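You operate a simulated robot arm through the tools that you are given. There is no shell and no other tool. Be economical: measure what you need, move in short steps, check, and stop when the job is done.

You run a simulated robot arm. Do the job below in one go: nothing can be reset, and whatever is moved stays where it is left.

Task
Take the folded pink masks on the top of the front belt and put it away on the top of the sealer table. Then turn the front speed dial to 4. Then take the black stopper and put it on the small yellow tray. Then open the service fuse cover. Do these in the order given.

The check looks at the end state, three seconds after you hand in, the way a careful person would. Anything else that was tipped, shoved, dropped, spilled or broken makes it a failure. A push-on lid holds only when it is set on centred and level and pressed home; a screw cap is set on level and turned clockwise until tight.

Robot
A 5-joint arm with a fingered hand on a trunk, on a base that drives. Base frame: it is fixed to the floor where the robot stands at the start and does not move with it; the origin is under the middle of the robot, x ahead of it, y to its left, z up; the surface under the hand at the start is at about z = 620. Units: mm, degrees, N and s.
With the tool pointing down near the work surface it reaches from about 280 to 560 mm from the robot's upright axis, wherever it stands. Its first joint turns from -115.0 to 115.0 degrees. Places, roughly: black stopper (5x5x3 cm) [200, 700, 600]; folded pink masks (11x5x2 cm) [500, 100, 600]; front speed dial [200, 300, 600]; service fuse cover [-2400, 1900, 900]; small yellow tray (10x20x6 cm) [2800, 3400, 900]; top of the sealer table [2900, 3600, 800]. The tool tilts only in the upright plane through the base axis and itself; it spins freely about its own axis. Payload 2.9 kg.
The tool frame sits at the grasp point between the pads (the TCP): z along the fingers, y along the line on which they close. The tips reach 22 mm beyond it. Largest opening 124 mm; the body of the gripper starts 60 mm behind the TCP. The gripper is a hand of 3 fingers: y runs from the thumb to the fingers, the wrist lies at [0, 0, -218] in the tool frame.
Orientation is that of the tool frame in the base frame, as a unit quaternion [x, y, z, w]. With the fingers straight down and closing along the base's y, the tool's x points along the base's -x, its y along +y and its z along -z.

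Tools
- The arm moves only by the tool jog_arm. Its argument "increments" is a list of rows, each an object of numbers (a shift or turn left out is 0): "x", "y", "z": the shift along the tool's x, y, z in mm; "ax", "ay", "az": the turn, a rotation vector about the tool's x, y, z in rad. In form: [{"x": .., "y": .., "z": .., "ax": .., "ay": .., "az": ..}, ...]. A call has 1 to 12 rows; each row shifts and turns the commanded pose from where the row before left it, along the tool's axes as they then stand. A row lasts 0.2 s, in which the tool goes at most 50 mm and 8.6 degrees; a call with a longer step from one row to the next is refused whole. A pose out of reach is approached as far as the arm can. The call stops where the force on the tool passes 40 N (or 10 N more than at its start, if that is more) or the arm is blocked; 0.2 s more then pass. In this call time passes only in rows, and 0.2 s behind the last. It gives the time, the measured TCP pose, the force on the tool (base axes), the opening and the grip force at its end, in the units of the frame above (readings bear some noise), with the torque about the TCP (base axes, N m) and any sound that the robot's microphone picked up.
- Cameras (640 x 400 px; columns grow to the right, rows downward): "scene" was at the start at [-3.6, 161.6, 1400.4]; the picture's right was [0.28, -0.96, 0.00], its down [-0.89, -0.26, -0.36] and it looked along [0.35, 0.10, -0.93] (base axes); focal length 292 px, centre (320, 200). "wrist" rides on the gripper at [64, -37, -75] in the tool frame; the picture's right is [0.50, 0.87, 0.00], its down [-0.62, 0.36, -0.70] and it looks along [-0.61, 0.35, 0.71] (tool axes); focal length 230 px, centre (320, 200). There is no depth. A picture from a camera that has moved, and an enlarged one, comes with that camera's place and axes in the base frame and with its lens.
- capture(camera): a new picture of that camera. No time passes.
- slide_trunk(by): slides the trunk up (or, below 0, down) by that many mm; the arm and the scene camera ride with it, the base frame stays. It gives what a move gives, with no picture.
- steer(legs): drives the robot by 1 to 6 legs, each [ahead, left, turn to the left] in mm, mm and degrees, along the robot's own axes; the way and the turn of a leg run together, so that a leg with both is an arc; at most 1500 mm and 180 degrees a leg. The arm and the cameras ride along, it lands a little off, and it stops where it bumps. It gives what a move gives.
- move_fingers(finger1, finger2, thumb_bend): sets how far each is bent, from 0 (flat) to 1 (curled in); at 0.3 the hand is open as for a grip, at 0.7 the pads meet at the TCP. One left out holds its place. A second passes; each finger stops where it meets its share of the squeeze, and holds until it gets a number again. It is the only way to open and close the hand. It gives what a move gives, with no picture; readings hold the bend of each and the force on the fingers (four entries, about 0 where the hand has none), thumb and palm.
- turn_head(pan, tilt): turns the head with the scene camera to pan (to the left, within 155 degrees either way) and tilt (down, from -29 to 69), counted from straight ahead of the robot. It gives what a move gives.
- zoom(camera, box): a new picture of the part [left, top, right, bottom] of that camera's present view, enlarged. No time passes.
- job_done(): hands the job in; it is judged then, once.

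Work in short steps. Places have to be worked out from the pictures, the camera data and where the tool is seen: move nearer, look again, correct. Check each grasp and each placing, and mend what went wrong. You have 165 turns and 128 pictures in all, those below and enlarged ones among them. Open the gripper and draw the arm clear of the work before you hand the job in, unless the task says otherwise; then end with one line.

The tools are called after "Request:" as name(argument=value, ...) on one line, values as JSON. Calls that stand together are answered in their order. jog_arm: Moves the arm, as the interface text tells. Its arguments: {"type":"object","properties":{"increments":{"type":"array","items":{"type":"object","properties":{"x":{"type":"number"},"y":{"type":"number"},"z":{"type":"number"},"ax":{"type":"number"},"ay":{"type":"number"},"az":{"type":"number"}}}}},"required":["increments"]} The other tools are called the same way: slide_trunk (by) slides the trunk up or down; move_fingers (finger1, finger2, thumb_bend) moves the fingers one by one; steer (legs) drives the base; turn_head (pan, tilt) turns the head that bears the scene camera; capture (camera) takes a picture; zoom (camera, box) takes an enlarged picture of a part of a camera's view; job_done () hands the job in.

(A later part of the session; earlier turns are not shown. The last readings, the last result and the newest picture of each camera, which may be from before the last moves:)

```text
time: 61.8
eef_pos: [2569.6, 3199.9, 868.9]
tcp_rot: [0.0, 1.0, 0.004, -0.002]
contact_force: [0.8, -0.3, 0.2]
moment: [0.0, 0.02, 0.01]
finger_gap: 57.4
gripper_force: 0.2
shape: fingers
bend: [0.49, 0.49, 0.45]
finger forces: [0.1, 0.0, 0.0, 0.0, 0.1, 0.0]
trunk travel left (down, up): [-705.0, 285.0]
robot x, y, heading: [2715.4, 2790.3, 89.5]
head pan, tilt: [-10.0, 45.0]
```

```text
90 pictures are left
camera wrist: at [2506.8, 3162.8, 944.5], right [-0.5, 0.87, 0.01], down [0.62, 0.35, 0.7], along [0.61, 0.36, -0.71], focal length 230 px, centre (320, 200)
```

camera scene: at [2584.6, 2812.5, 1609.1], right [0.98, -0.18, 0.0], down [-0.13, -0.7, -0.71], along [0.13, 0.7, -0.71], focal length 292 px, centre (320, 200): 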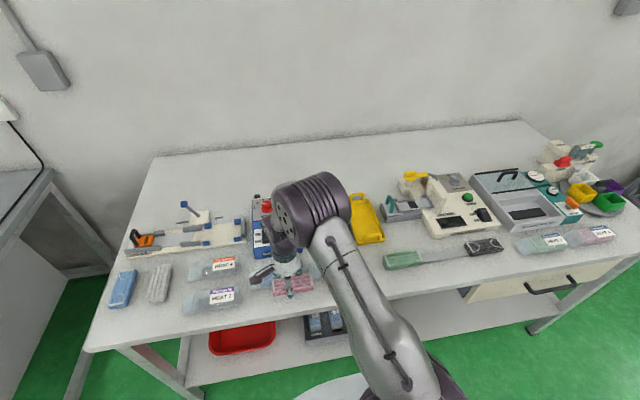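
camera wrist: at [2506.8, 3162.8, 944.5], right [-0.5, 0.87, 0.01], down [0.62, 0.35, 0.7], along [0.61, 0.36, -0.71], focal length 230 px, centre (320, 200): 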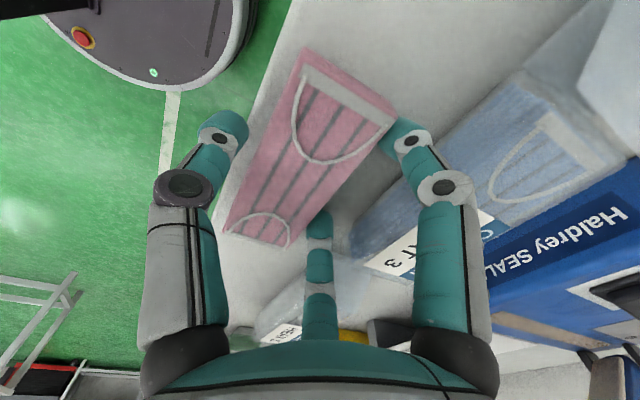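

Masks rest on the table, fingers free. Lifting straight up.

Request:
jog_arm(increments=[{"z": -8}, {"z": -15}, {"z": -30}, {"z": -40}, {"z": -50}, {"z": -50}, {"z": -50}])

Request:
zoom(camera="scene", box=[190, 220, 350, 320])

Request:
zoom(camera="wrist", box=[200, 0, 600, 250])

```text
time: 63.4
eef_pos: [2570.8, 3198.0, 1115.0]
tcp_rot: [0.0, 1.0, 0.004, -0.002]
contact_force: [-0.7, -1.1, -0.5]
moment: [0.0, 0.05, 0.01]
finger_gap: 57.4
gripper_force: 0.1
shape: fingers
bend: [0.49, 0.49, 0.45]
finger forces: [0.0, 0.0, 0.1, 0.0, 0.1, 0.0]
trunk travel left (down, up): [-705.0, 285.0]
robot x, y, heading: [2715.9, 2791.7, 89.6]
head pan, tilt: [-10.0, 45.0]
```

```text
4.00 times, centred on (270, 270) of scene
camera zoom: at [2585.4, 2810.5, 1609.1], right [0.98, -0.18, 0.0], down [-0.13, -0.7, -0.71], along [0.13, 0.7, -0.71], focal length 1167 px, centre (520, -80)
```

zoom: 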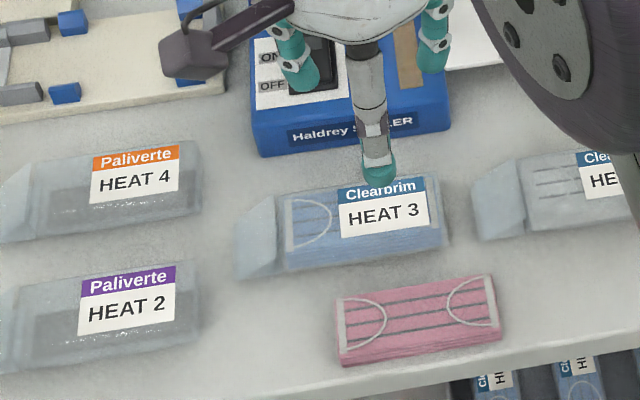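

```text
1.60 times, centred on (400, 125) of wrist
camera zoom: at [2507.9, 3159.9, 1189.9], right [-0.5, 0.87, 0.01], down [0.62, 0.35, 0.7], along [0.61, 0.36, -0.71], focal length 368 px, centre (192, 320)
```

zoom: 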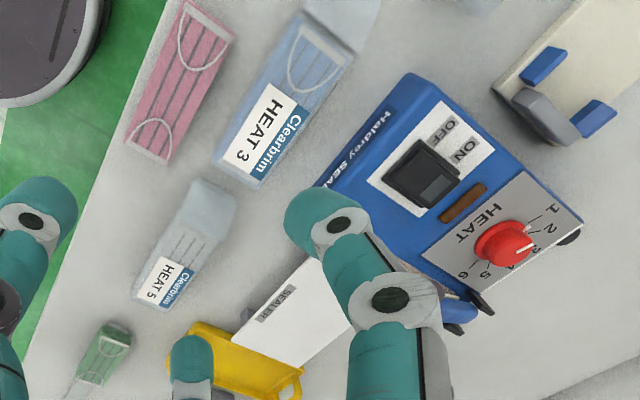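

Masks lie flat on the table, HEAT 3 unmoved. Now back to the belt: I'll station at about (-170, 430), from where both the dial and the stopper are in reach.

Request:
steer(legs=[[-500, 0, 0], [0, 0, -89.7], [-1450, 0, 0], [-1440, 0, 0], [0, -1400, 0], [0, -460, 0]])

Request:
slide_trunk(by=-180)

Request:
turn_head(pan=20, tilt=60)

Request:
capture(camera="scene")

Request:
capture(camera="wrist")

```text
time: 92.6
eef_pos: [210.2, 621.8, 1113.5]
tcp_rot: [0.712, 0.702, 0.004, 0.001]
contact_force: [-0.3, 0.2, 0.1]
moment: [0.02, 0.02, 0.02]
finger_gap: 57.7
gripper_force: 0.1
shape: fingers
bend: [0.49, 0.49, 0.45]
finger forces: [0.0, 0.1, 0.0, 0.0, 0.0, 0.0]
trunk travel left (down, up): [-705.0, 285.0]
robot x, y, heading: [-203.7, 483.4, -1.2]
head pan, tilt: [-10.0, 45.0]
```

```text
time: 94.6
eef_pos: [209.2, 622.8, 933.1]
tcp_rot: [0.712, 0.702, 0.004, 0.001]
contact_force: [-0.7, -0.3, -0.5]
moment: [-0.01, -0.02, -0.02]
finger_gap: 57.8
gripper_force: 0.0
shape: fingers
bend: [0.49, 0.49, 0.45]
finger forces: [0.1, 0.1, 0.0, 0.1, 0.0, 0.0]
trunk travel left (down, up): [-525.0, 465.0]
robot x, y, heading: [-200.1, 486.0, -1.3]
head pan, tilt: [-10.0, 45.0]
```

```text
time: 95.5
eef_pos: [209.6, 622.4, 935.3]
tcp_rot: [0.712, 0.702, 0.004, 0.001]
contact_force: [-0.9, 0.5, -0.6]
moment: [0.01, 0.04, 0.02]
finger_gap: 57.5
gripper_force: 0.1
shape: fingers
bend: [0.49, 0.49, 0.45]
finger forces: [0.1, 0.1, 0.0, 0.0, 0.1, 0.0]
trunk travel left (down, up): [-525.0, 465.0]
robot x, y, heading: [-200.5, 484.5, -1.1]
head pan, tilt: [20.0, 60.0]
```

```text
87 pictures are left
camera scene: at [-191.9, 654.4, 1409.6], right [0.32, -0.95, 0.0], down [-0.82, -0.28, -0.5], along [0.47, 0.16, -0.87], focal length 292 px, centre (320, 200)
```

scene: 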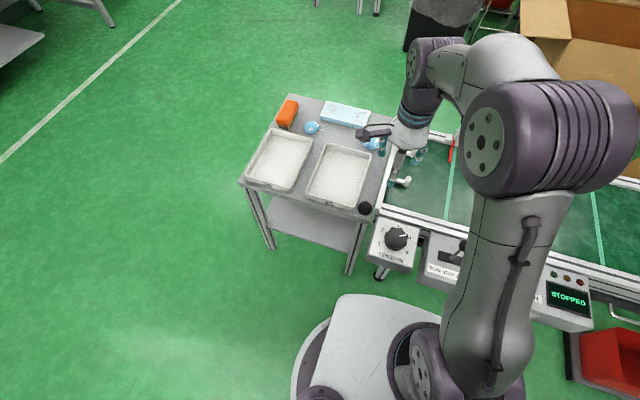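

```text
86 pictures are left
camera wrist: at [173.7, 686.9, 1009.0], right [0.87, 0.49, 0.01], down [0.34, -0.62, 0.7], along [0.35, -0.61, -0.71], focal length 230 px, centre (320, 200)
```

wrist: 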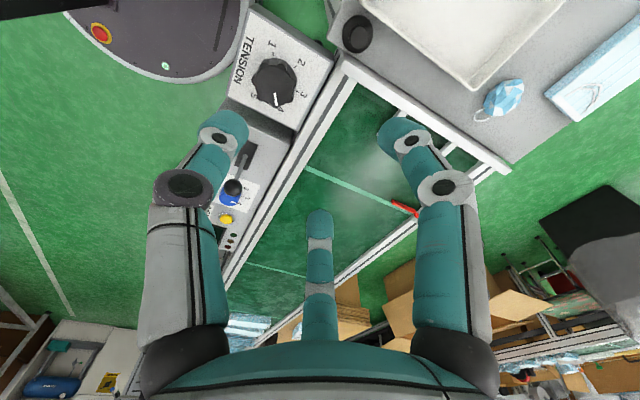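

Stopper is the black round at the table corner near the right tray. Now the dial: moving the hand over it at z≈780, fingers opened.

Request:
jog_arm(increments=[{"x": -42.5, "y": -4.5, "z": 10}, {"x": -42.5, "y": -4.5, "z": 10}, {"x": -42.5, "y": -4.5, "z": 10}, {"x": -42.5, "y": -4.5, "z": 10}, {"x": -42.5, "y": -4.5, "z": 10}, {"x": -42.5, "y": -4.5, "z": 10}, {"x": -42.5, "y": -4.5, "z": 10}, {"x": -42.5, "y": -4.5, "z": 10}, {"z": 40}, {"z": 35}])

Request:
move_fingers(finger1=0.4, finger2=0.4, thumb_bend=0.4)

Request:
capture(camera="wrist")

Request:
capture(camera="scene")

```text
time: 97.7
eef_pos: [170.5, 284.1, 777.6]
tcp_rot: [0.712, 0.703, 0.0, 0.002]
contact_force: [0.0, 0.7, 0.7]
moment: [0.0, 0.0, 0.01]
finger_gap: 57.7
gripper_force: 0.1
shape: fingers
bend: [0.49, 0.49, 0.45]
finger forces: [0.0, 0.1, 0.0, 0.0, 0.0, 0.0]
trunk travel left (down, up): [-525.0, 465.0]
robot x, y, heading: [-198.1, 487.3, -1.2]
head pan, tilt: [20.0, 60.0]
```

```text
time: 98.7
eef_pos: [168.9, 285.1, 778.0]
tcp_rot: [0.712, 0.702, 0.0, 0.002]
contact_force: [-0.2, 0.7, 0.0]
moment: [0.02, 0.01, -0.01]
finger_gap: 76.8
gripper_force: 0.0
shape: fingers
bend: [0.4, 0.4, 0.4]
finger forces: [0.0, 0.1, 0.0, 0.1, 0.1, 0.0]
trunk travel left (down, up): [-525.0, 465.0]
robot x, y, heading: [-199.5, 487.6, -1.1]
head pan, tilt: [20.0, 60.0]
```

```text
85 pictures are left
camera wrist: at [133.9, 349.5, 852.2], right [0.87, 0.49, 0.0], down [0.34, -0.62, 0.7], along [0.34, -0.61, -0.71], focal length 230 px, centre (320, 200)
```

wrist: 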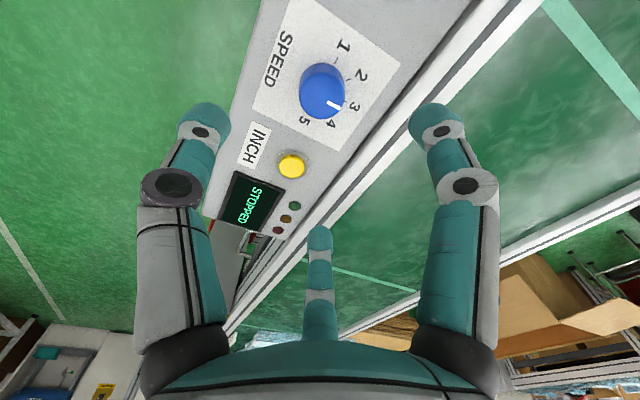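

```text
84 pictures are left
camera scene: at [-191.9, 654.3, 1409.6], right [0.32, -0.95, 0.0], down [-0.82, -0.28, -0.5], along [0.47, 0.16, -0.87], focal length 292 px, centre (320, 200)
```

scene: 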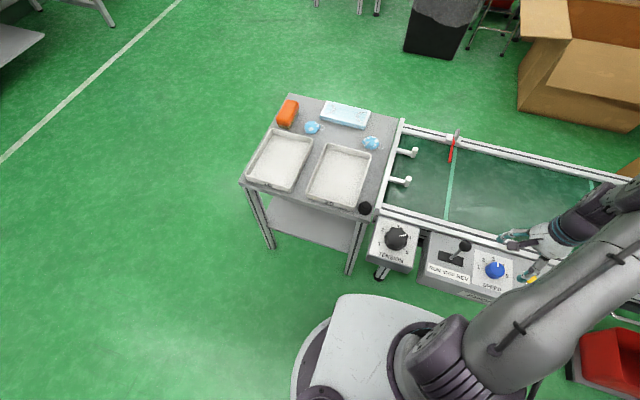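

Knob centre ≈ (170, 287), hand nearly over it. Zooming in on the scale to measure angles.

Request:
zoom(camera="wrist", box=[240, 30, 400, 130])

Request:
zoom(camera="scene", box=[440, 235, 552, 305])

```text
4.00 times, centred on (320, 80) of wrist
camera zoom: at [133.9, 349.5, 852.2], right [0.87, 0.49, 0.0], down [0.34, -0.62, 0.7], along [0.34, -0.61, -0.71], focal length 920 px, centre (320, 680)
```

zoom: 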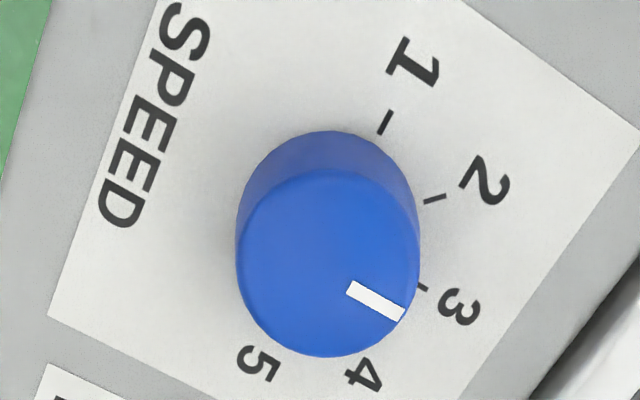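

```text
5.71 times, centred on (496, 270) of scene
camera zoom: at [-191.9, 654.3, 1409.6], right [0.32, -0.95, 0.0], down [-0.82, -0.28, -0.5], along [0.47, 0.16, -0.87], focal length 1667 px, centre (-686, -200)
```

zoom: 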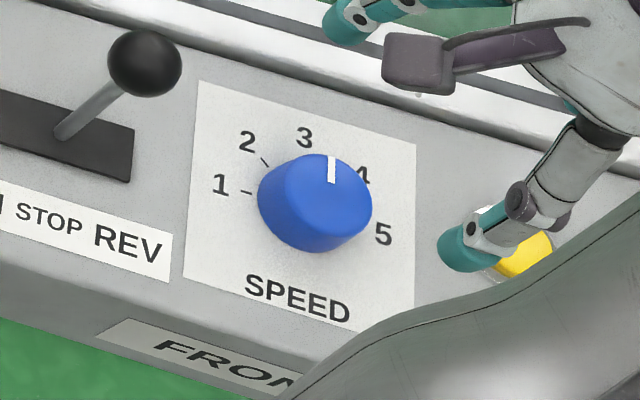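

Scale mapped: knob centre (173, 282), top z≈645, radius ~20; 45° per number, pointer now at 3. I pre-rotate the hand −45°, center it and narrow the fingers.

Request:
jog_arm(increments=[{"x": -2, "y": 3}, {"az": -0.131}, {"az": -0.131}, {"az": -0.131}, {"az": -0.131}, {"az": -0.131}, {"az": -0.131}, {"z": 30}, {"z": 30}])

Request:
move_fingers(finger1=0.47, finger2=0.47, thumb_bend=0.47)

Request:
capture(camera="wrist")

Request:
zoom(camera="scene", box=[420, 200, 580, 300])

```text
time: 100.7
eef_pos: [173.8, 281.4, 717.2]
tcp_rot: [0.389, 0.921, -0.001, 0.001]
contact_force: [0.5, 0.2, -0.2]
moment: [0.0, 0.02, 0.0]
finger_gap: 76.8
gripper_force: 0.0
shape: fingers
bend: [0.4, 0.4, 0.4]
finger forces: [0.0, 0.0, 0.0, 0.1, 0.0, 0.0]
trunk travel left (down, up): [-525.0, 465.0]
robot x, y, heading: [-199.4, 487.6, -1.0]
head pan, tilt: [20.0, 60.0]
```

```text
time: 101.7
eef_pos: [172.3, 281.8, 717.8]
tcp_rot: [0.389, 0.921, 0.0, 0.003]
contact_force: [0.8, -0.3, 0.2]
moment: [-0.02, 0.02, 0.04]
finger_gap: 58.1
gripper_force: 0.0
shape: fingers
bend: [0.47, 0.47, 0.47]
finger forces: [0.1, 0.1, 0.0, 0.0, 0.1, 0.0]
trunk travel left (down, up): [-525.0, 465.0]
robot x, y, heading: [-198.9, 483.9, -1.1]
head pan, tilt: [20.0, 60.0]
```

```text
81 pictures are left
camera wrist: at [102.2, 302.1, 792.5], right [0.27, 0.96, 0.0], down [0.68, -0.19, 0.7], along [0.68, -0.19, -0.71], focal length 230 px, centre (320, 200)
```

wrist: 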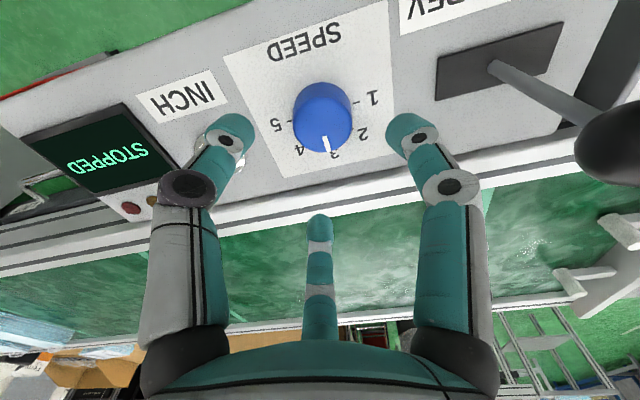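

```text
4.00 times, centred on (500, 250) of scene
camera zoom: at [-191.9, 654.3, 1409.6], right [0.32, -0.95, 0.0], down [-0.82, -0.28, -0.5], along [0.47, 0.16, -0.87], focal length 1167 px, centre (-400, 0)
```

zoom: 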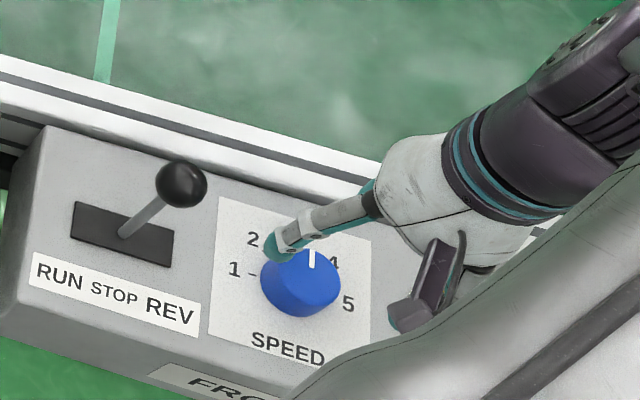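

Aligned over the knob. Narrowing slightly to clear the rail and descending around the knob.

Request:
move_fingers(finger1=0.49, finger2=0.49, thumb_bend=0.49)

Request:
jog_arm(increments=[{"z": 20}, {"z": 15}, {"z": 10}, {"z": 8}, {"z": 6}, {"z": 4}])

Request:
capture(camera="wrist")

Request:
zoom(camera="scene", box=[420, 200, 580, 300])

```text
time: 102.7
eef_pos: [173.0, 280.8, 717.7]
tcp_rot: [0.389, 0.921, 0.0, 0.002]
contact_force: [0.7, 0.0, 0.0]
moment: [0.0, 0.02, 0.01]
finger_gap: 52.9
gripper_force: 0.0
shape: fingers
bend: [0.49, 0.49, 0.49]
finger forces: [0.0, 0.0, 0.1, 0.0, 0.0, 0.0]
trunk travel left (down, up): [-525.0, 465.0]
robot x, y, heading: [-201.5, 488.9, -1.0]
head pan, tilt: [20.0, 60.0]
```

```text
time: 104.1
eef_pos: [174.1, 282.2, 654.4]
tcp_rot: [0.389, 0.921, 0.0, 0.002]
contact_force: [0.5, -0.6, -0.3]
moment: [0.06, -0.02, 0.02]
finger_gap: 52.8
gripper_force: 0.0
shape: fingers
bend: [0.49, 0.49, 0.49]
finger forces: [0.0, 0.1, 0.1, 0.0, 0.1, 0.0]
trunk travel left (down, up): [-525.0, 465.0]
robot x, y, heading: [-200.0, 487.5, -1.1]
head pan, tilt: [20.0, 60.0]
```

```text
79 pictures are left
camera wrist: at [102.9, 302.1, 729.4], right [0.27, 0.96, 0.0], down [0.68, -0.19, 0.7], along [0.68, -0.19, -0.71], focal length 230 px, centre (320, 200)
```

wrist: 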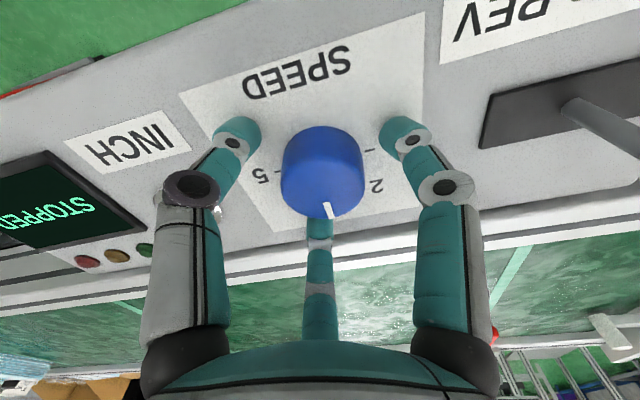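

```text
4.00 times, centred on (500, 250) of scene
camera zoom: at [-191.9, 654.3, 1409.6], right [0.32, -0.95, 0.0], down [-0.82, -0.28, -0.5], along [0.47, 0.16, -0.87], focal length 1167 px, centre (-400, 0)
```

zoom: 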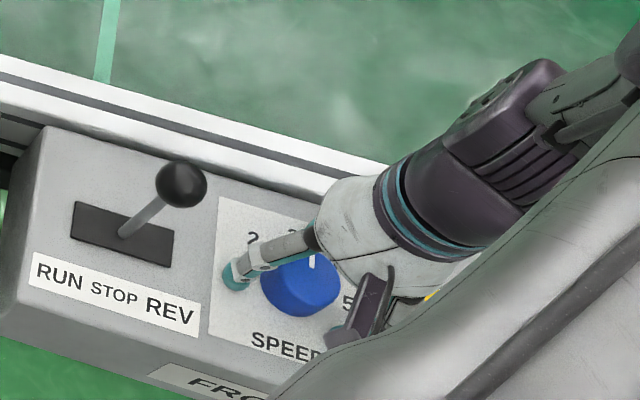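

Fingers surround the knob without contact. Closing on it.

Request:
move_fingers(finger1=0.6, finger2=0.6, thumb_bend=0.6)

Request:
capture(camera="wrist")

```text
time: 105.1
eef_pos: [173.1, 281.8, 655.0]
tcp_rot: [0.388, 0.922, 0.0, 0.001]
contact_force: [-0.6, -0.5, 0.2]
moment: [-0.03, 0.02, 0.01]
finger_gap: 30.5
gripper_force: 2.7
shape: fingers
bend: [0.56, 0.58, 0.58]
finger forces: [2.4, 1.1, 0.0, 0.1, 2.1, 0.0]
trunk travel left (down, up): [-525.0, 465.0]
robot x, y, heading: [-202.2, 483.3, -0.9]
head pan, tilt: [20.0, 60.0]
```

```text
77 pictures are left
camera wrist: at [102.8, 302.2, 729.5], right [0.27, 0.96, 0.0], down [0.68, -0.19, 0.7], along [0.68, -0.19, -0.71], focal length 230 px, centre (320, 200)
```

wrist: 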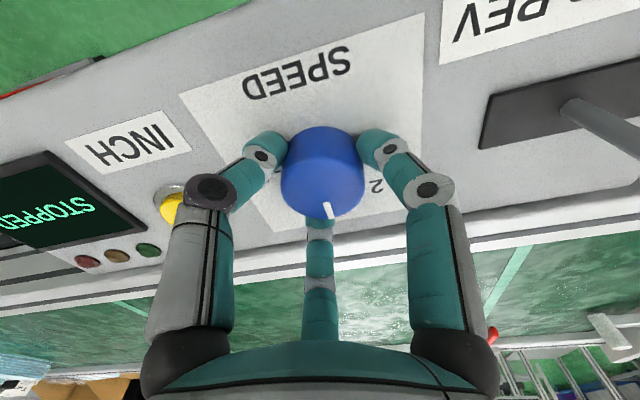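

Contact on all three. Squeeze a little more, then turn 45° clockwise.

Request:
move_fingers(finger1=0.65, finger2=0.65, thumb_bend=0.65)

Request:
jog_arm(increments=[{"az": 0.1}, {"az": 0.137}, {"az": 0.137}, {"az": 0.137}, {"az": 0.137}, {"az": 0.137}])

Request:
zoom(camera="wrist", box=[220, 60, 420, 185])

Request:
zoom(camera="scene", box=[440, 235, 552, 305])

```text
time: 106.1
eef_pos: [174.9, 281.5, 655.2]
tcp_rot: [0.389, 0.921, 0.0, 0.003]
contact_force: [-0.8, -0.3, 0.9]
moment: [-0.02, 0.01, -0.02]
finger_gap: 28.8
gripper_force: 7.6
shape: fingers
bend: [0.57, 0.59, 0.6]
finger forces: [5.3, 4.2, 0.0, 0.0, 6.6, 0.1]
trunk travel left (down, up): [-525.0, 465.0]
robot x, y, heading: [-199.7, 483.6, -1.2]
head pan, tilt: [20.0, 60.0]
```

```text
time: 107.5
eef_pos: [174.2, 281.5, 656.0]
tcp_rot: [0.713, 0.702, 0.001, 0.001]
contact_force: [-5.9, -0.4, -1.1]
moment: [-0.05, 0.17, 0.0]
finger_gap: 29.4
gripper_force: 8.7
shape: fingers
bend: [0.57, 0.59, 0.59]
finger forces: [4.8, 3.8, 0.0, 0.1, 8.4, 0.0]
trunk travel left (down, up): [-525.0, 465.0]
robot x, y, heading: [-200.1, 484.6, -1.2]
head pan, tilt: [20.0, 60.0]
```

```text
3.20 times, centred on (320, 122) of wrist
camera zoom: at [137.2, 346.5, 729.8], right [0.87, 0.49, 0.0], down [0.34, -0.62, 0.7], along [0.34, -0.61, -0.71], focal length 736 px, centre (320, 448)
```

zoom: 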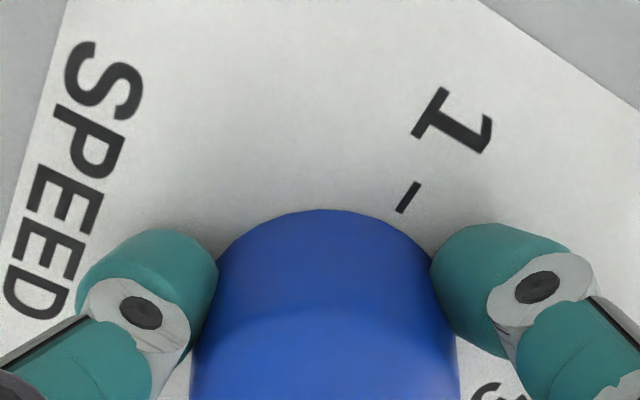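

```text
5.71 times, centred on (496, 270) of scene
camera zoom: at [-192.7, 654.1, 1409.6], right [0.32, -0.95, 0.0], down [-0.82, -0.28, -0.5], along [0.47, 0.16, -0.87], focal length 1667 px, centre (-686, -200)
```

zoom: 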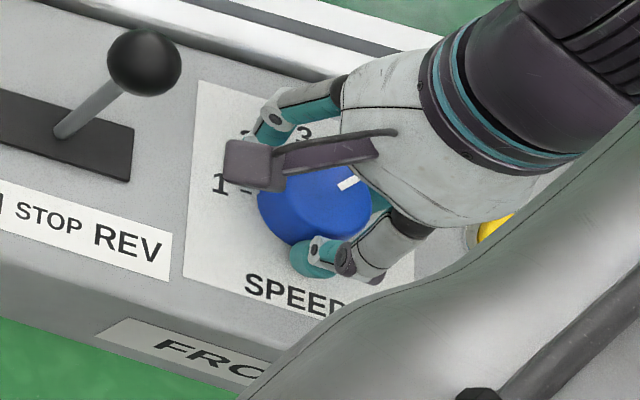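

The pointer turned towards 4. Release, lift and check.

Request:
move_fingers(finger1=0.49, finger2=0.49, thumb_bend=0.49)

Request:
jog_arm(increments=[{"z": -15}, {"z": -30}, {"z": -40}, {"z": -45}])

Request:
zoom(camera="wrist", box=[240, 30, 400, 130])

Request:
zoom(camera="scene", box=[440, 235, 552, 305])

```text
time: 108.5
eef_pos: [173.9, 281.0, 654.5]
tcp_rot: [0.712, 0.702, 0.001, 0.002]
contact_force: [-0.2, 0.5, 0.3]
moment: [0.0, 0.0, 0.02]
finger_gap: 51.6
gripper_force: 0.1
shape: fingers
bend: [0.49, 0.49, 0.49]
finger forces: [0.0, 0.0, 0.0, 0.0, 0.1, 0.1]
trunk travel left (down, up): [-525.0, 465.0]
robot x, y, heading: [-204.5, 484.5, -1.0]
head pan, tilt: [20.0, 60.0]
```

```text
time: 109.5
eef_pos: [172.1, 280.3, 784.9]
tcp_rot: [0.712, 0.702, 0.0, 0.002]
contact_force: [-0.8, -0.9, -0.9]
moment: [-0.01, 0.02, -0.02]
finger_gap: 51.9
gripper_force: 0.1
shape: fingers
bend: [0.49, 0.49, 0.49]
finger forces: [0.1, 0.0, 0.0, 0.1, 0.0, 0.0]
trunk travel left (down, up): [-525.0, 465.0]
robot x, y, heading: [-202.0, 485.0, -1.1]
head pan, tilt: [20.0, 60.0]
```

```text
4.00 times, centred on (320, 80) of wrist
camera zoom: at [136.7, 345.9, 859.9], right [0.87, 0.49, 0.0], down [0.35, -0.62, 0.7], along [0.35, -0.61, -0.71], focal length 920 px, centre (320, 680)
```

zoom: 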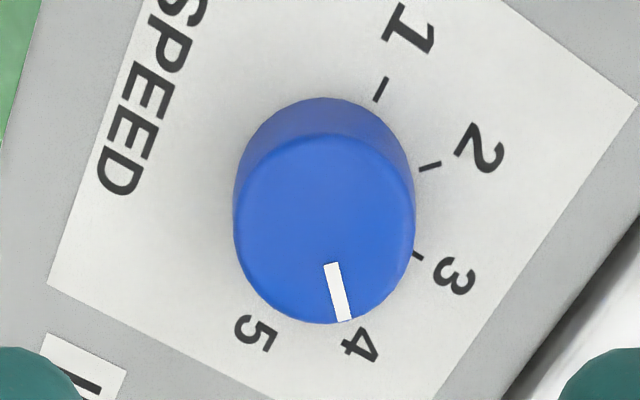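

```text
5.71 times, centred on (496, 270) of scene
camera zoom: at [-192.6, 654.7, 1409.5], right [0.32, -0.95, 0.0], down [-0.82, -0.28, -0.5], along [0.47, 0.16, -0.87], focal length 1667 px, centre (-686, -200)
```

zoom: 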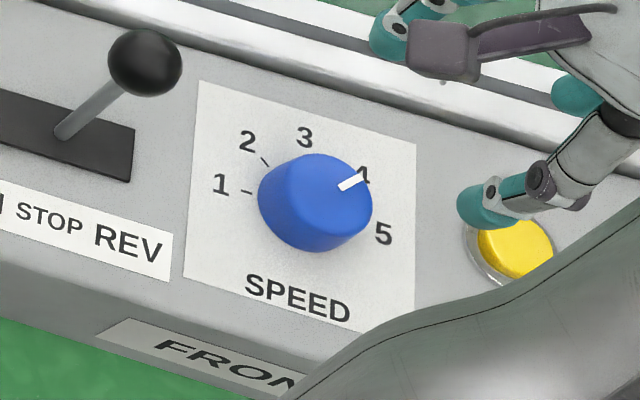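

Dial points at 4. Now the stopper at ≈(242, 661): moving over it at z≈785.

Request:
jog_arm(increments=[{"x": 42.3, "y": 7.8}, {"x": 42.3, "y": 7.8}, {"x": 42.3, "y": 7.8}, {"x": 42.3, "y": 7.8}, {"x": 42.3, "y": 7.8}, {"x": 42.3, "y": 7.8}, {"x": 42.3, "y": 7.8}, {"x": 42.3, "y": 7.8}, {"x": 42.3, "y": 7.8}])

Request:
capture(camera="wrist")

Request:
zoom(camera="scene", box=[280, 130, 440, 230])

```text
time: 111.5
eef_pos: [248.0, 661.0, 786.2]
tcp_rot: [0.712, 0.702, 0.003, 0.002]
contact_force: [-0.3, 0.4, -0.7]
moment: [0.01, 0.02, 0.0]
finger_gap: 52.0
gripper_force: 0.0
shape: fingers
bend: [0.49, 0.49, 0.49]
finger forces: [0.0, 0.0, 0.1, 0.1, 0.1, 0.0]
trunk travel left (down, up): [-525.0, 465.0]
robot x, y, heading: [-201.7, 481.9, -1.0]
head pan, tilt: [20.0, 60.0]
```

```text
72 pictures are left
camera wrist: at [211.4, 725.6, 861.8], right [0.87, 0.49, 0.01], down [0.34, -0.62, 0.7], along [0.35, -0.61, -0.71], focal length 230 px, centre (320, 200)
```

wrist: 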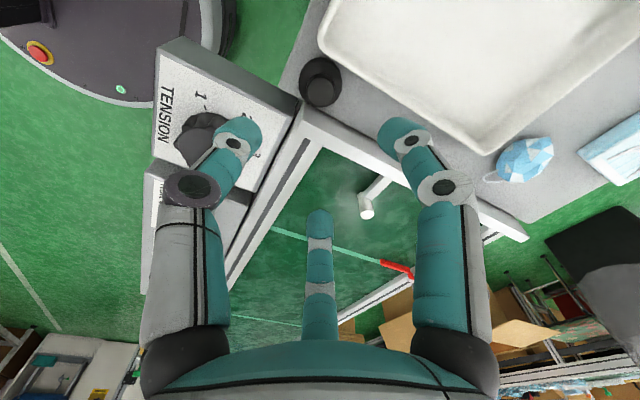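

```text
4.00 times, centred on (360, 180) of scene
camera zoom: at [-191.7, 655.3, 1409.5], right [0.32, -0.95, 0.0], down [-0.82, -0.28, -0.5], along [0.47, 0.16, -0.87], focal length 1167 px, centre (160, 280)
```

zoom: 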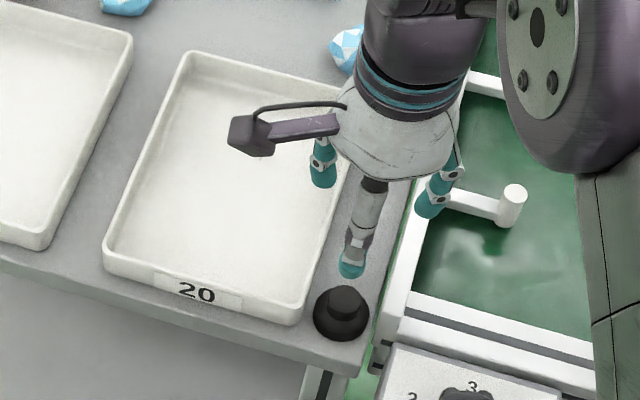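

Zooming in on the stopper.

Request:
zoom(camera="wrist", box=[240, 20, 400, 120])

Request:
zoom(camera="scene", box=[340, 190, 388, 220])

```text
4.00 times, centred on (320, 70) of wrist
camera zoom: at [211.4, 725.6, 861.8], right [0.87, 0.49, 0.01], down [0.34, -0.62, 0.7], along [0.35, -0.61, -0.71], focal length 920 px, centre (320, 720)
```

zoom: 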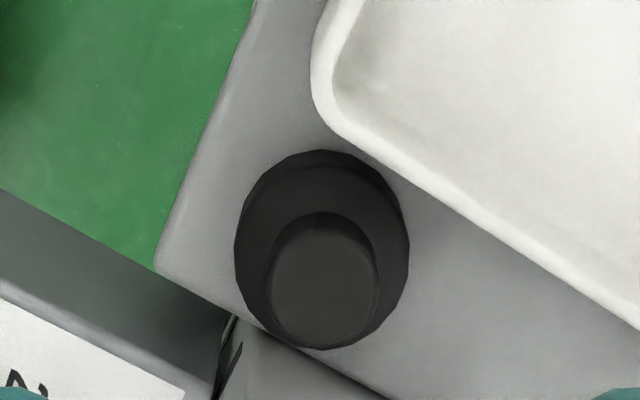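

```text
13.33 times, centred on (364, 205) of scene
camera zoom: at [-191.7, 655.3, 1409.5], right [0.32, -0.95, 0.0], down [-0.82, -0.28, -0.5], along [0.47, 0.16, -0.87], focal length 3889 px, centre (-267, 133)
```

zoom: 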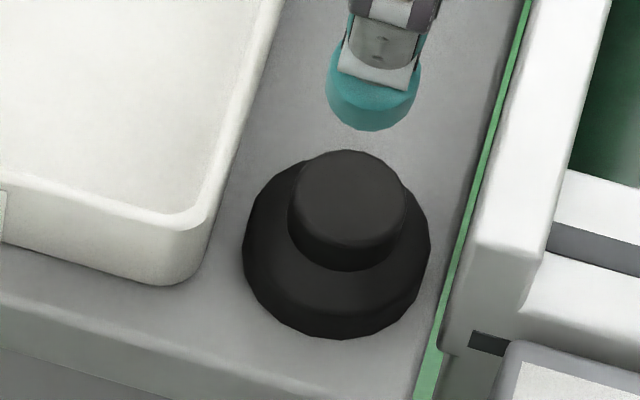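

Stopper: a 30 mm knob on a 50 mm disk, knob top at (249, 659, 643), with a tray rim 27 mm to its +y side. I'll rotate the hand so the rim falls between the two fingers and thumb is at −y.

Request:
jog_arm(increments=[{"az": -0.144}, {"az": -0.144}, {"az": -0.144}, {"az": -0.144}, {"az": -0.144}, {"az": -0.144}, {"az": -0.144}, {"az": -0.144}, {"az": -0.144}, {"az": -0.144}, {"az": -0.144}])

Request:
jog_arm(increments=[{"y": -2, "z": 40}, {"z": 40}])

Request:
move_fingers(finger1=0.53, finger2=0.53, thumb_bend=0.53)

Request:
capture(camera="wrist")

Request:
zoom(camera="scene", box=[324, 170, 420, 230])

```text
time: 113.9
eef_pos: [247.7, 660.0, 785.6]
tcp_rot: [-0.001, 1.0, 0.002, 0.004]
contact_force: [-0.2, 0.5, 0.3]
moment: [0.03, -0.01, 0.04]
finger_gap: 52.0
gripper_force: 0.1
shape: fingers
bend: [0.49, 0.49, 0.49]
finger forces: [0.1, 0.0, 0.0, 0.0, 0.1, 0.0]
trunk travel left (down, up): [-525.0, 465.0]
robot x, y, heading: [-199.5, 489.6, -0.9]
head pan, tilt: [20.0, 60.0]
```

```text
time: 114.5
eef_pos: [250.0, 659.1, 706.3]
tcp_rot: [0.0, 1.0, 0.002, 0.004]
contact_force: [-0.4, -0.4, 1.1]
moment: [0.0, 0.01, -0.02]
finger_gap: 51.9
gripper_force: 0.1
shape: fingers
bend: [0.49, 0.49, 0.49]
finger forces: [0.0, 0.0, 0.1, 0.0, 0.0, 0.1]
trunk travel left (down, up): [-525.0, 465.0]
robot x, y, heading: [-200.6, 487.1, -1.1]
head pan, tilt: [20.0, 60.0]
```

```text
time: 115.5
eef_pos: [248.3, 658.2, 705.8]
tcp_rot: [0.0, 1.0, 0.002, 0.003]
contact_force: [-0.7, -0.3, 0.0]
moment: [-0.01, 0.01, -0.02]
finger_gap: 41.8
gripper_force: 0.1
shape: fingers
bend: [0.53, 0.53, 0.53]
finger forces: [0.0, 0.0, 0.0, 0.1, 0.0, 0.0]
trunk travel left (down, up): [-525.0, 465.0]
robot x, y, heading: [-205.2, 487.1, -1.0]
head pan, tilt: [20.0, 60.0]
```

```text
68 pictures are left
camera wrist: at [184.6, 621.3, 781.0], right [-0.5, 0.87, 0.0], down [0.61, 0.35, 0.71], along [0.61, 0.35, -0.71], focal length 230 px, centre (320, 200)
```

wrist: 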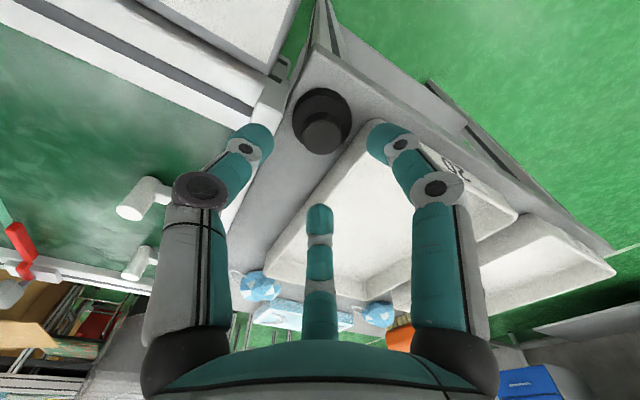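

```text
6.67 times, centred on (372, 200) of scene
camera zoom: at [-191.9, 654.5, 1409.6], right [0.32, -0.95, 0.0], down [-0.82, -0.28, -0.5], along [0.47, 0.16, -0.87], focal length 1945 px, centre (-27, 200)
```

zoom: 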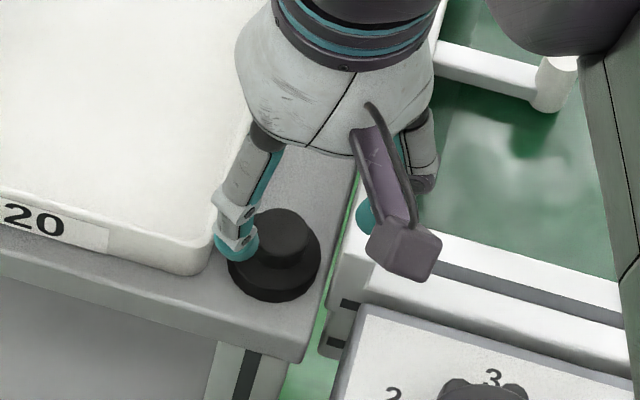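

Aligned. Knob is ~25 mm wide, so I narrow the fingers further (0.56), rotate 5° clockwise, and descend carefully.

Request:
move_fingers(finger1=0.56, finger2=0.56, thumb_bend=0.56)

Request:
jog_arm(increments=[{"az": 0.08}, {"z": 20}, {"z": 10}, {"z": 8}])

Request:
zoom(camera="wrist", box=[220, 80, 420, 205])

Request:
zoom(camera="scene", box=[324, 170, 420, 230])

```text
time: 116.5
eef_pos: [248.9, 658.3, 705.9]
tcp_rot: [0.0, 1.0, 0.001, 0.004]
contact_force: [-0.1, -0.2, -0.8]
moment: [0.03, 0.0, 0.0]
finger_gap: 33.7
gripper_force: 0.0
shape: fingers
bend: [0.56, 0.56, 0.56]
finger forces: [0.0, 0.0, 0.0, 0.0, 0.1, 0.0]
trunk travel left (down, up): [-525.0, 465.0]
robot x, y, heading: [-198.8, 484.1, -1.1]
head pan, tilt: [20.0, 60.0]
```

```text
time: 117.4
eef_pos: [248.5, 659.7, 682.0]
tcp_rot: [0.04, 0.999, 0.005, 0.01]
contact_force: [-8.0, -4.7, 34.1]
moment: [-1.12, 0.38, -0.22]
finger_gap: 33.7
gripper_force: 17.1
shape: fingers
bend: [0.56, 0.56, 0.54]
finger forces: [0.1, 0.0, 0.0, 0.0, 34.1, 0.0]
trunk travel left (down, up): [-525.0, 465.0]
robot x, y, heading: [-201.5, 485.9, -1.2]
head pan, tilt: [20.0, 60.0]
stopped in row 4: the force on the tool passed its limit at 47 N (the readings are from after the stop); the commanded pose is now the measured one
```

```text
3.20 times, centred on (320, 142) of wrist
camera zoom: at [181.6, 627.3, 755.8], right [-0.43, 0.9, 0.0], down [0.63, 0.3, 0.72], along [0.65, 0.31, -0.7], focal length 736 px, centre (320, 384)
```

zoom: 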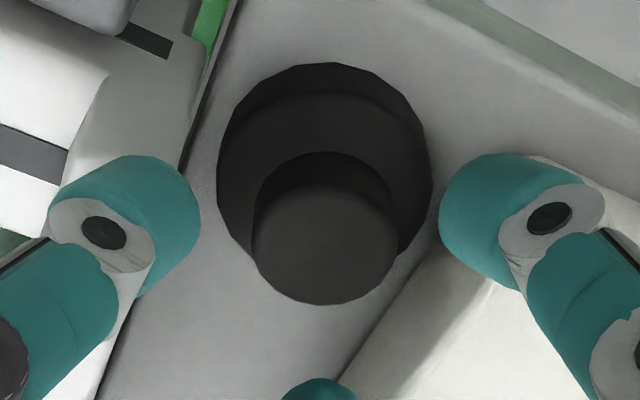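

```text
6.67 times, centred on (372, 200) of scene
camera zoom: at [-197.1, 653.0, 1410.4], right [0.32, -0.95, 0.0], down [-0.82, -0.28, -0.5], along [0.48, 0.16, -0.86], focal length 1945 px, centre (-27, 200)
```

zoom: 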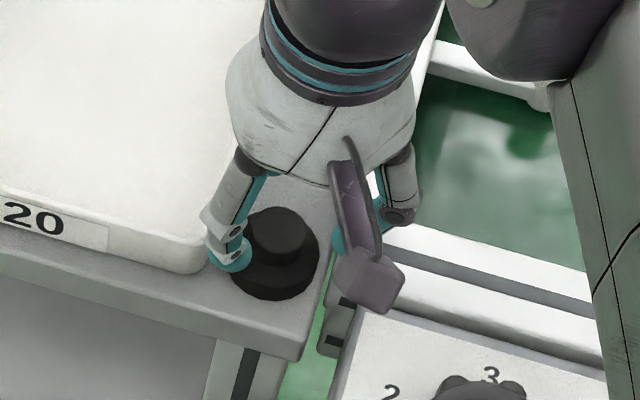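

The thumb touched the belt's end frame (top ≈658), which stands 28 mm from the stopper on the −y side. I'll back up and test how far the thumb lifts when laid flat, so I can pinch along x with the two fingers between frame and tray.

Request:
jog_arm(increments=[{"z": -10}, {"z": -30}, {"z": -40}])

Request:
move_fingers(thumb_bend=0.0)

Request:
capture(camera="wrist")

Request:
zoom(camera="scene", box=[304, 110, 464, 210])

```text
time: 118.2
eef_pos: [249.8, 658.4, 758.2]
tcp_rot: [0.041, 0.999, 0.004, 0.007]
contact_force: [0.0, -0.1, -0.2]
moment: [-0.02, 0.0, 0.0]
finger_gap: 33.6
gripper_force: 0.0
shape: fingers
bend: [0.56, 0.56, 0.56]
finger forces: [0.0, 0.0, 0.0, 0.1, 0.0, 0.1]
trunk travel left (down, up): [-525.0, 465.0]
robot x, y, heading: [-201.8, 487.4, -1.1]
head pan, tilt: [20.0, 60.0]
```

```text
time: 119.2
eef_pos: [249.5, 658.2, 759.0]
tcp_rot: [0.041, 0.999, 0.003, 0.007]
contact_force: [0.1, -0.5, 0.9]
moment: [-0.03, 0.01, 0.01]
finger_gap: 98.4
gripper_force: 0.1
shape: fingers
bend: [0.56, 0.56, 0.0]
finger forces: [0.0, 0.0, 0.0, 0.0, 0.0, 0.1]
trunk travel left (down, up): [-525.0, 465.0]
robot x, y, heading: [-200.3, 487.9, -1.1]
head pan, tilt: [20.0, 60.0]
```

```text
64 pictures are left
camera wrist: at [182.6, 627.1, 831.9], right [-0.43, 0.9, 0.0], down [0.63, 0.3, 0.71], along [0.64, 0.3, -0.7], focal length 230 px, centre (320, 200)
```

wrist: 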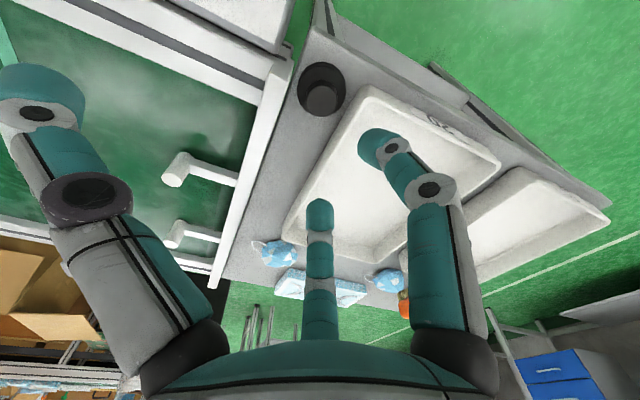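

```text
4.00 times, centred on (384, 160) of scene
camera zoom: at [-191.8, 654.4, 1409.6], right [0.32, -0.95, 0.0], down [-0.82, -0.28, -0.5], along [0.47, 0.16, -0.87], focal length 1167 px, centre (64, 360)
```

zoom: 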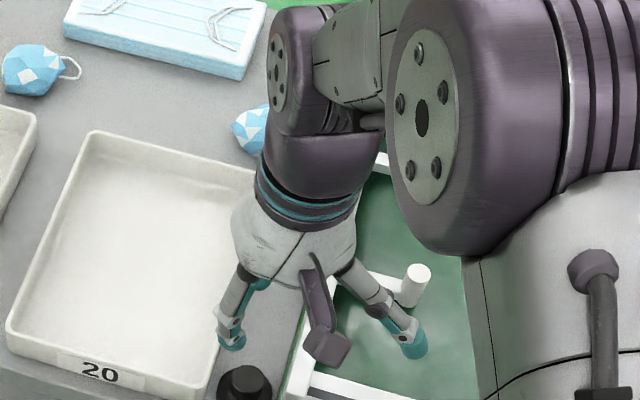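

Laid flat, the thumb tip rises to TCP level at ~97 mm out. I'll flip the hand 180° so the flat thumb passes over the tray (rim 645) and the two fingers pinch along x.

Request:
jog_arm(increments=[{"az": 0.1457}, {"az": 0.1457}, {"az": 0.1457}, {"az": 0.1457}, {"az": 0.1457}, {"az": 0.1457}, {"az": 0.1457}, {"az": 0.1457}, {"az": 0.1457}, {"az": 0.1457}, {"az": 0.1457}, {"az": 0.1457}])

Request:
jog_arm(increments=[{"az": 0.1457}, {"az": 0.1457}, {"az": 0.1457}, {"az": 0.1457}, {"az": 0.1457}, {"az": 0.1457}, {"az": 0.1457}, {"az": 0.1457}, {"az": 0.1457}, {"z": 30}])

Request:
move_fingers(finger1=0.53, finger2=0.53)

Request:
capture(camera="wrist")

```text
time: 121.8
eef_pos: [249.7, 658.6, 759.0]
tcp_rot: [0.793, 0.609, 0.008, 0.001]
contact_force: [-0.6, 0.6, 0.1]
moment: [0.0, 0.01, 0.01]
finger_gap: 98.3
gripper_force: 0.1
shape: fingers
bend: [0.56, 0.56, 0.0]
finger forces: [0.0, 0.1, 0.0, 0.1, 0.0, 0.0]
trunk travel left (down, up): [-525.0, 465.0]
robot x, y, heading: [-201.5, 489.5, -1.3]
head pan, tilt: [20.0, 60.0]
```

```text
time: 124.0
eef_pos: [251.1, 658.9, 728.3]
tcp_rot: [1.0, 0.0, 0.007, -0.003]
contact_force: [-0.6, 0.3, -0.5]
moment: [0.02, 0.0, -0.05]
finger_gap: 98.7
gripper_force: 0.0
shape: fingers
bend: [0.56, 0.56, 0.0]
finger forces: [0.0, 0.0, 0.0, 0.1, 0.0, 0.0]
trunk travel left (down, up): [-525.0, 465.0]
robot x, y, heading: [-199.8, 486.4, -1.3]
head pan, tilt: [20.0, 60.0]
```

```text
time: 125.0
eef_pos: [250.2, 660.3, 727.6]
tcp_rot: [1.0, -0.001, 0.008, -0.005]
contact_force: [-1.0, 0.0, 0.1]
moment: [0.0, -0.02, 0.01]
finger_gap: 101.1
gripper_force: 0.1
shape: fingers
bend: [0.53, 0.53, 0.0]
finger forces: [0.1, 0.0, 0.0, 0.0, 0.1, 0.0]
trunk travel left (down, up): [-525.0, 465.0]
robot x, y, heading: [-198.1, 489.0, -1.1]
head pan, tilt: [20.0, 60.0]
```

```text
62 pictures are left
camera wrist: at [314.1, 696.4, 804.6], right [0.5, -0.87, 0.0], down [-0.63, -0.36, 0.69], along [-0.6, -0.35, -0.72], focal length 230 px, centre (320, 200)
```

wrist: 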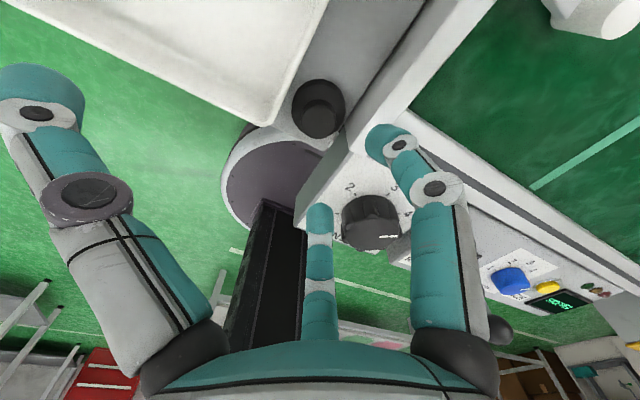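

Hand flipped. Zoom to check centring on the knob before descending.

Request:
zoom(camera="wrist", box=[240, 60, 400, 160])

```text
4.00 times, centred on (320, 110) of wrist
camera zoom: at [314.1, 696.4, 804.6], right [0.5, -0.87, 0.0], down [-0.63, -0.36, 0.69], along [-0.6, -0.35, -0.72], focal length 920 px, centre (320, 560)
```

zoom: 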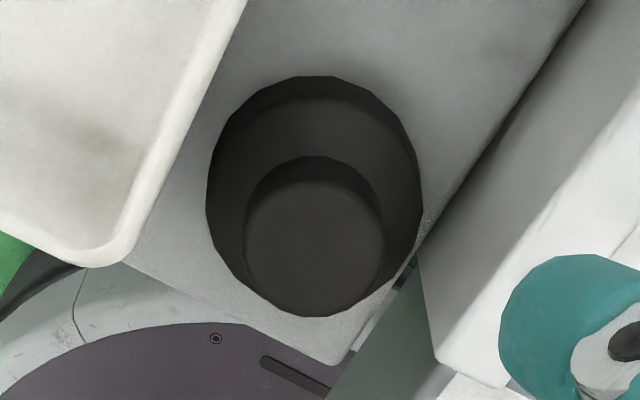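

Knob centre (248.5, 659), fingers' envelope should clear the frame (y≈631) and rim. Descending in steps.

Request:
jog_arm(increments=[{"x": -1.5, "z": 25}, {"z": 20}, {"z": 10}, {"z": 6}])

Request:
zoom(camera="wrist", box=[240, 60, 440, 185])

Request:
zoom(camera="scene", box=[324, 170, 420, 230])

```text
time: 126.0
eef_pos: [251.0, 661.3, 667.3]
tcp_rot: [1.0, 0.0, 0.009, -0.003]
contact_force: [0.1, -0.9, 1.5]
moment: [0.0, 0.01, 0.03]
finger_gap: 101.1
gripper_force: 0.1
shape: fingers
bend: [0.53, 0.53, 0.0]
finger forces: [0.1, 0.0, 0.1, 0.0, 0.0, 0.0]
trunk travel left (down, up): [-525.0, 465.0]
robot x, y, heading: [-201.3, 487.9, -1.2]
head pan, tilt: [20.0, 60.0]
```

```text
3.20 times, centred on (340, 122) of wrist
camera zoom: at [313.6, 697.0, 743.1], right [0.5, -0.87, 0.0], down [-0.63, -0.36, 0.69], along [-0.6, -0.35, -0.72], focal length 736 px, centre (256, 448)
```

zoom: 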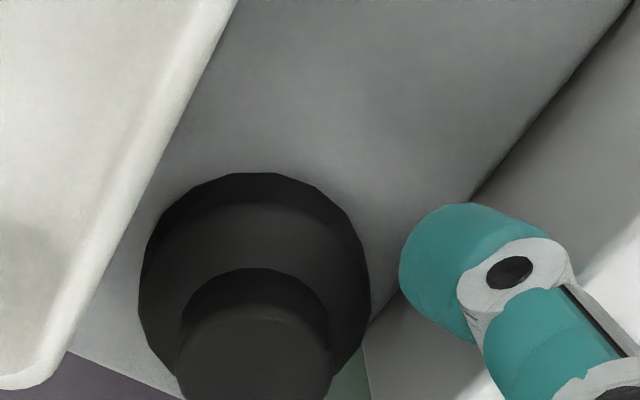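

```text
6.67 times, centred on (372, 200) of scene
camera zoom: at [-191.8, 654.5, 1409.6], right [0.32, -0.95, 0.0], down [-0.82, -0.28, -0.5], along [0.47, 0.16, -0.87], focal length 1945 px, centre (-27, 200)
```

zoom: 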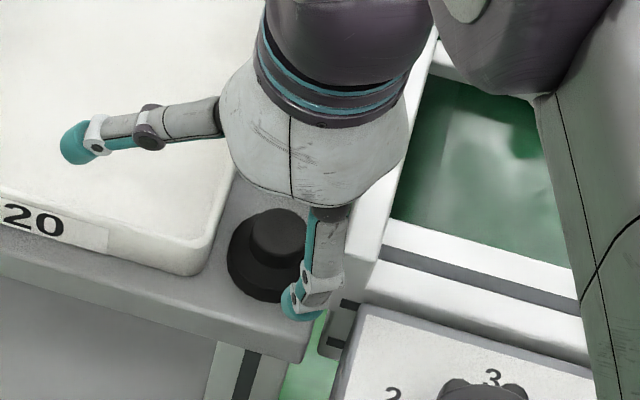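

Clear so far. Going down the last 12 mm.

Request:
jog_arm(increments=[{"x": -2, "z": 5}, {"z": 4}, {"z": 3}])

Request:
move_fingers(finger1=0.58, finger2=0.58)

Request:
capture(camera="wrist")

Request:
zoom(camera="scene", box=[324, 170, 420, 230])

```text
time: 126.8
eef_pos: [248.4, 661.2, 653.7]
tcp_rot: [1.0, 0.0, 0.006, -0.004]
contact_force: [0.7, 0.2, 0.8]
moment: [-0.03, 0.01, 0.01]
finger_gap: 101.4
gripper_force: 0.0
shape: fingers
bend: [0.53, 0.53, 0.0]
finger forces: [0.1, 0.0, 0.1, 0.0, 0.1, 0.0]
trunk travel left (down, up): [-525.0, 465.0]
robot x, y, heading: [-203.6, 486.0, -1.0]
head pan, tilt: [20.0, 60.0]
```

```text
time: 127.8
eef_pos: [248.1, 660.3, 655.4]
tcp_rot: [1.0, 0.0, 0.007, -0.003]
contact_force: [0.3, -0.9, -0.5]
moment: [-0.01, 0.0, 0.04]
finger_gap: 97.8
gripper_force: 0.4
shape: fingers
bend: [0.56, 0.57, 0.0]
finger forces: [0.3, 0.0, 0.0, 0.1, 0.0, 0.1]
trunk travel left (down, up): [-525.0, 465.0]
robot x, y, heading: [-196.5, 488.1, -1.0]
head pan, tilt: [20.0, 60.0]
```

```text
58 pictures are left
camera wrist: at [311.5, 696.9, 731.2], right [0.5, -0.87, 0.0], down [-0.63, -0.36, 0.69], along [-0.6, -0.35, -0.72], focal length 230 px, centre (320, 200)
```

wrist: 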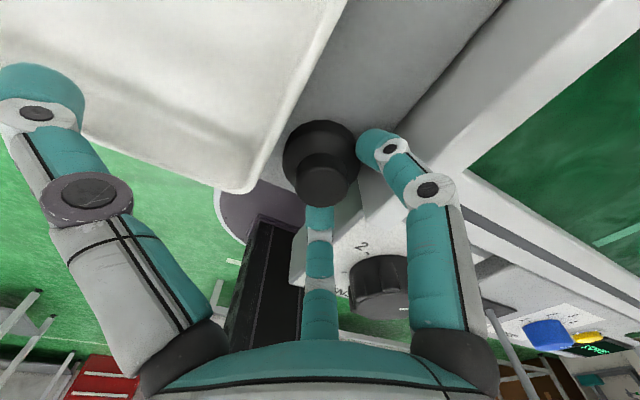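

```text
6.67 times, centred on (372, 200) of scene
camera zoom: at [-191.8, 654.4, 1409.6], right [0.32, -0.95, 0.0], down [-0.82, -0.28, -0.5], along [0.47, 0.16, -0.87], focal length 1945 px, centre (-27, 200)
```

zoom: 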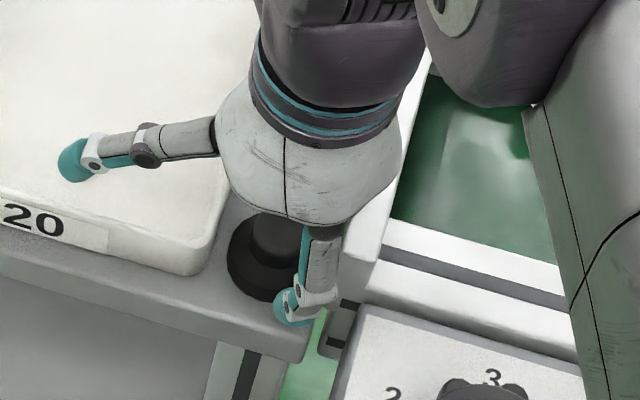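

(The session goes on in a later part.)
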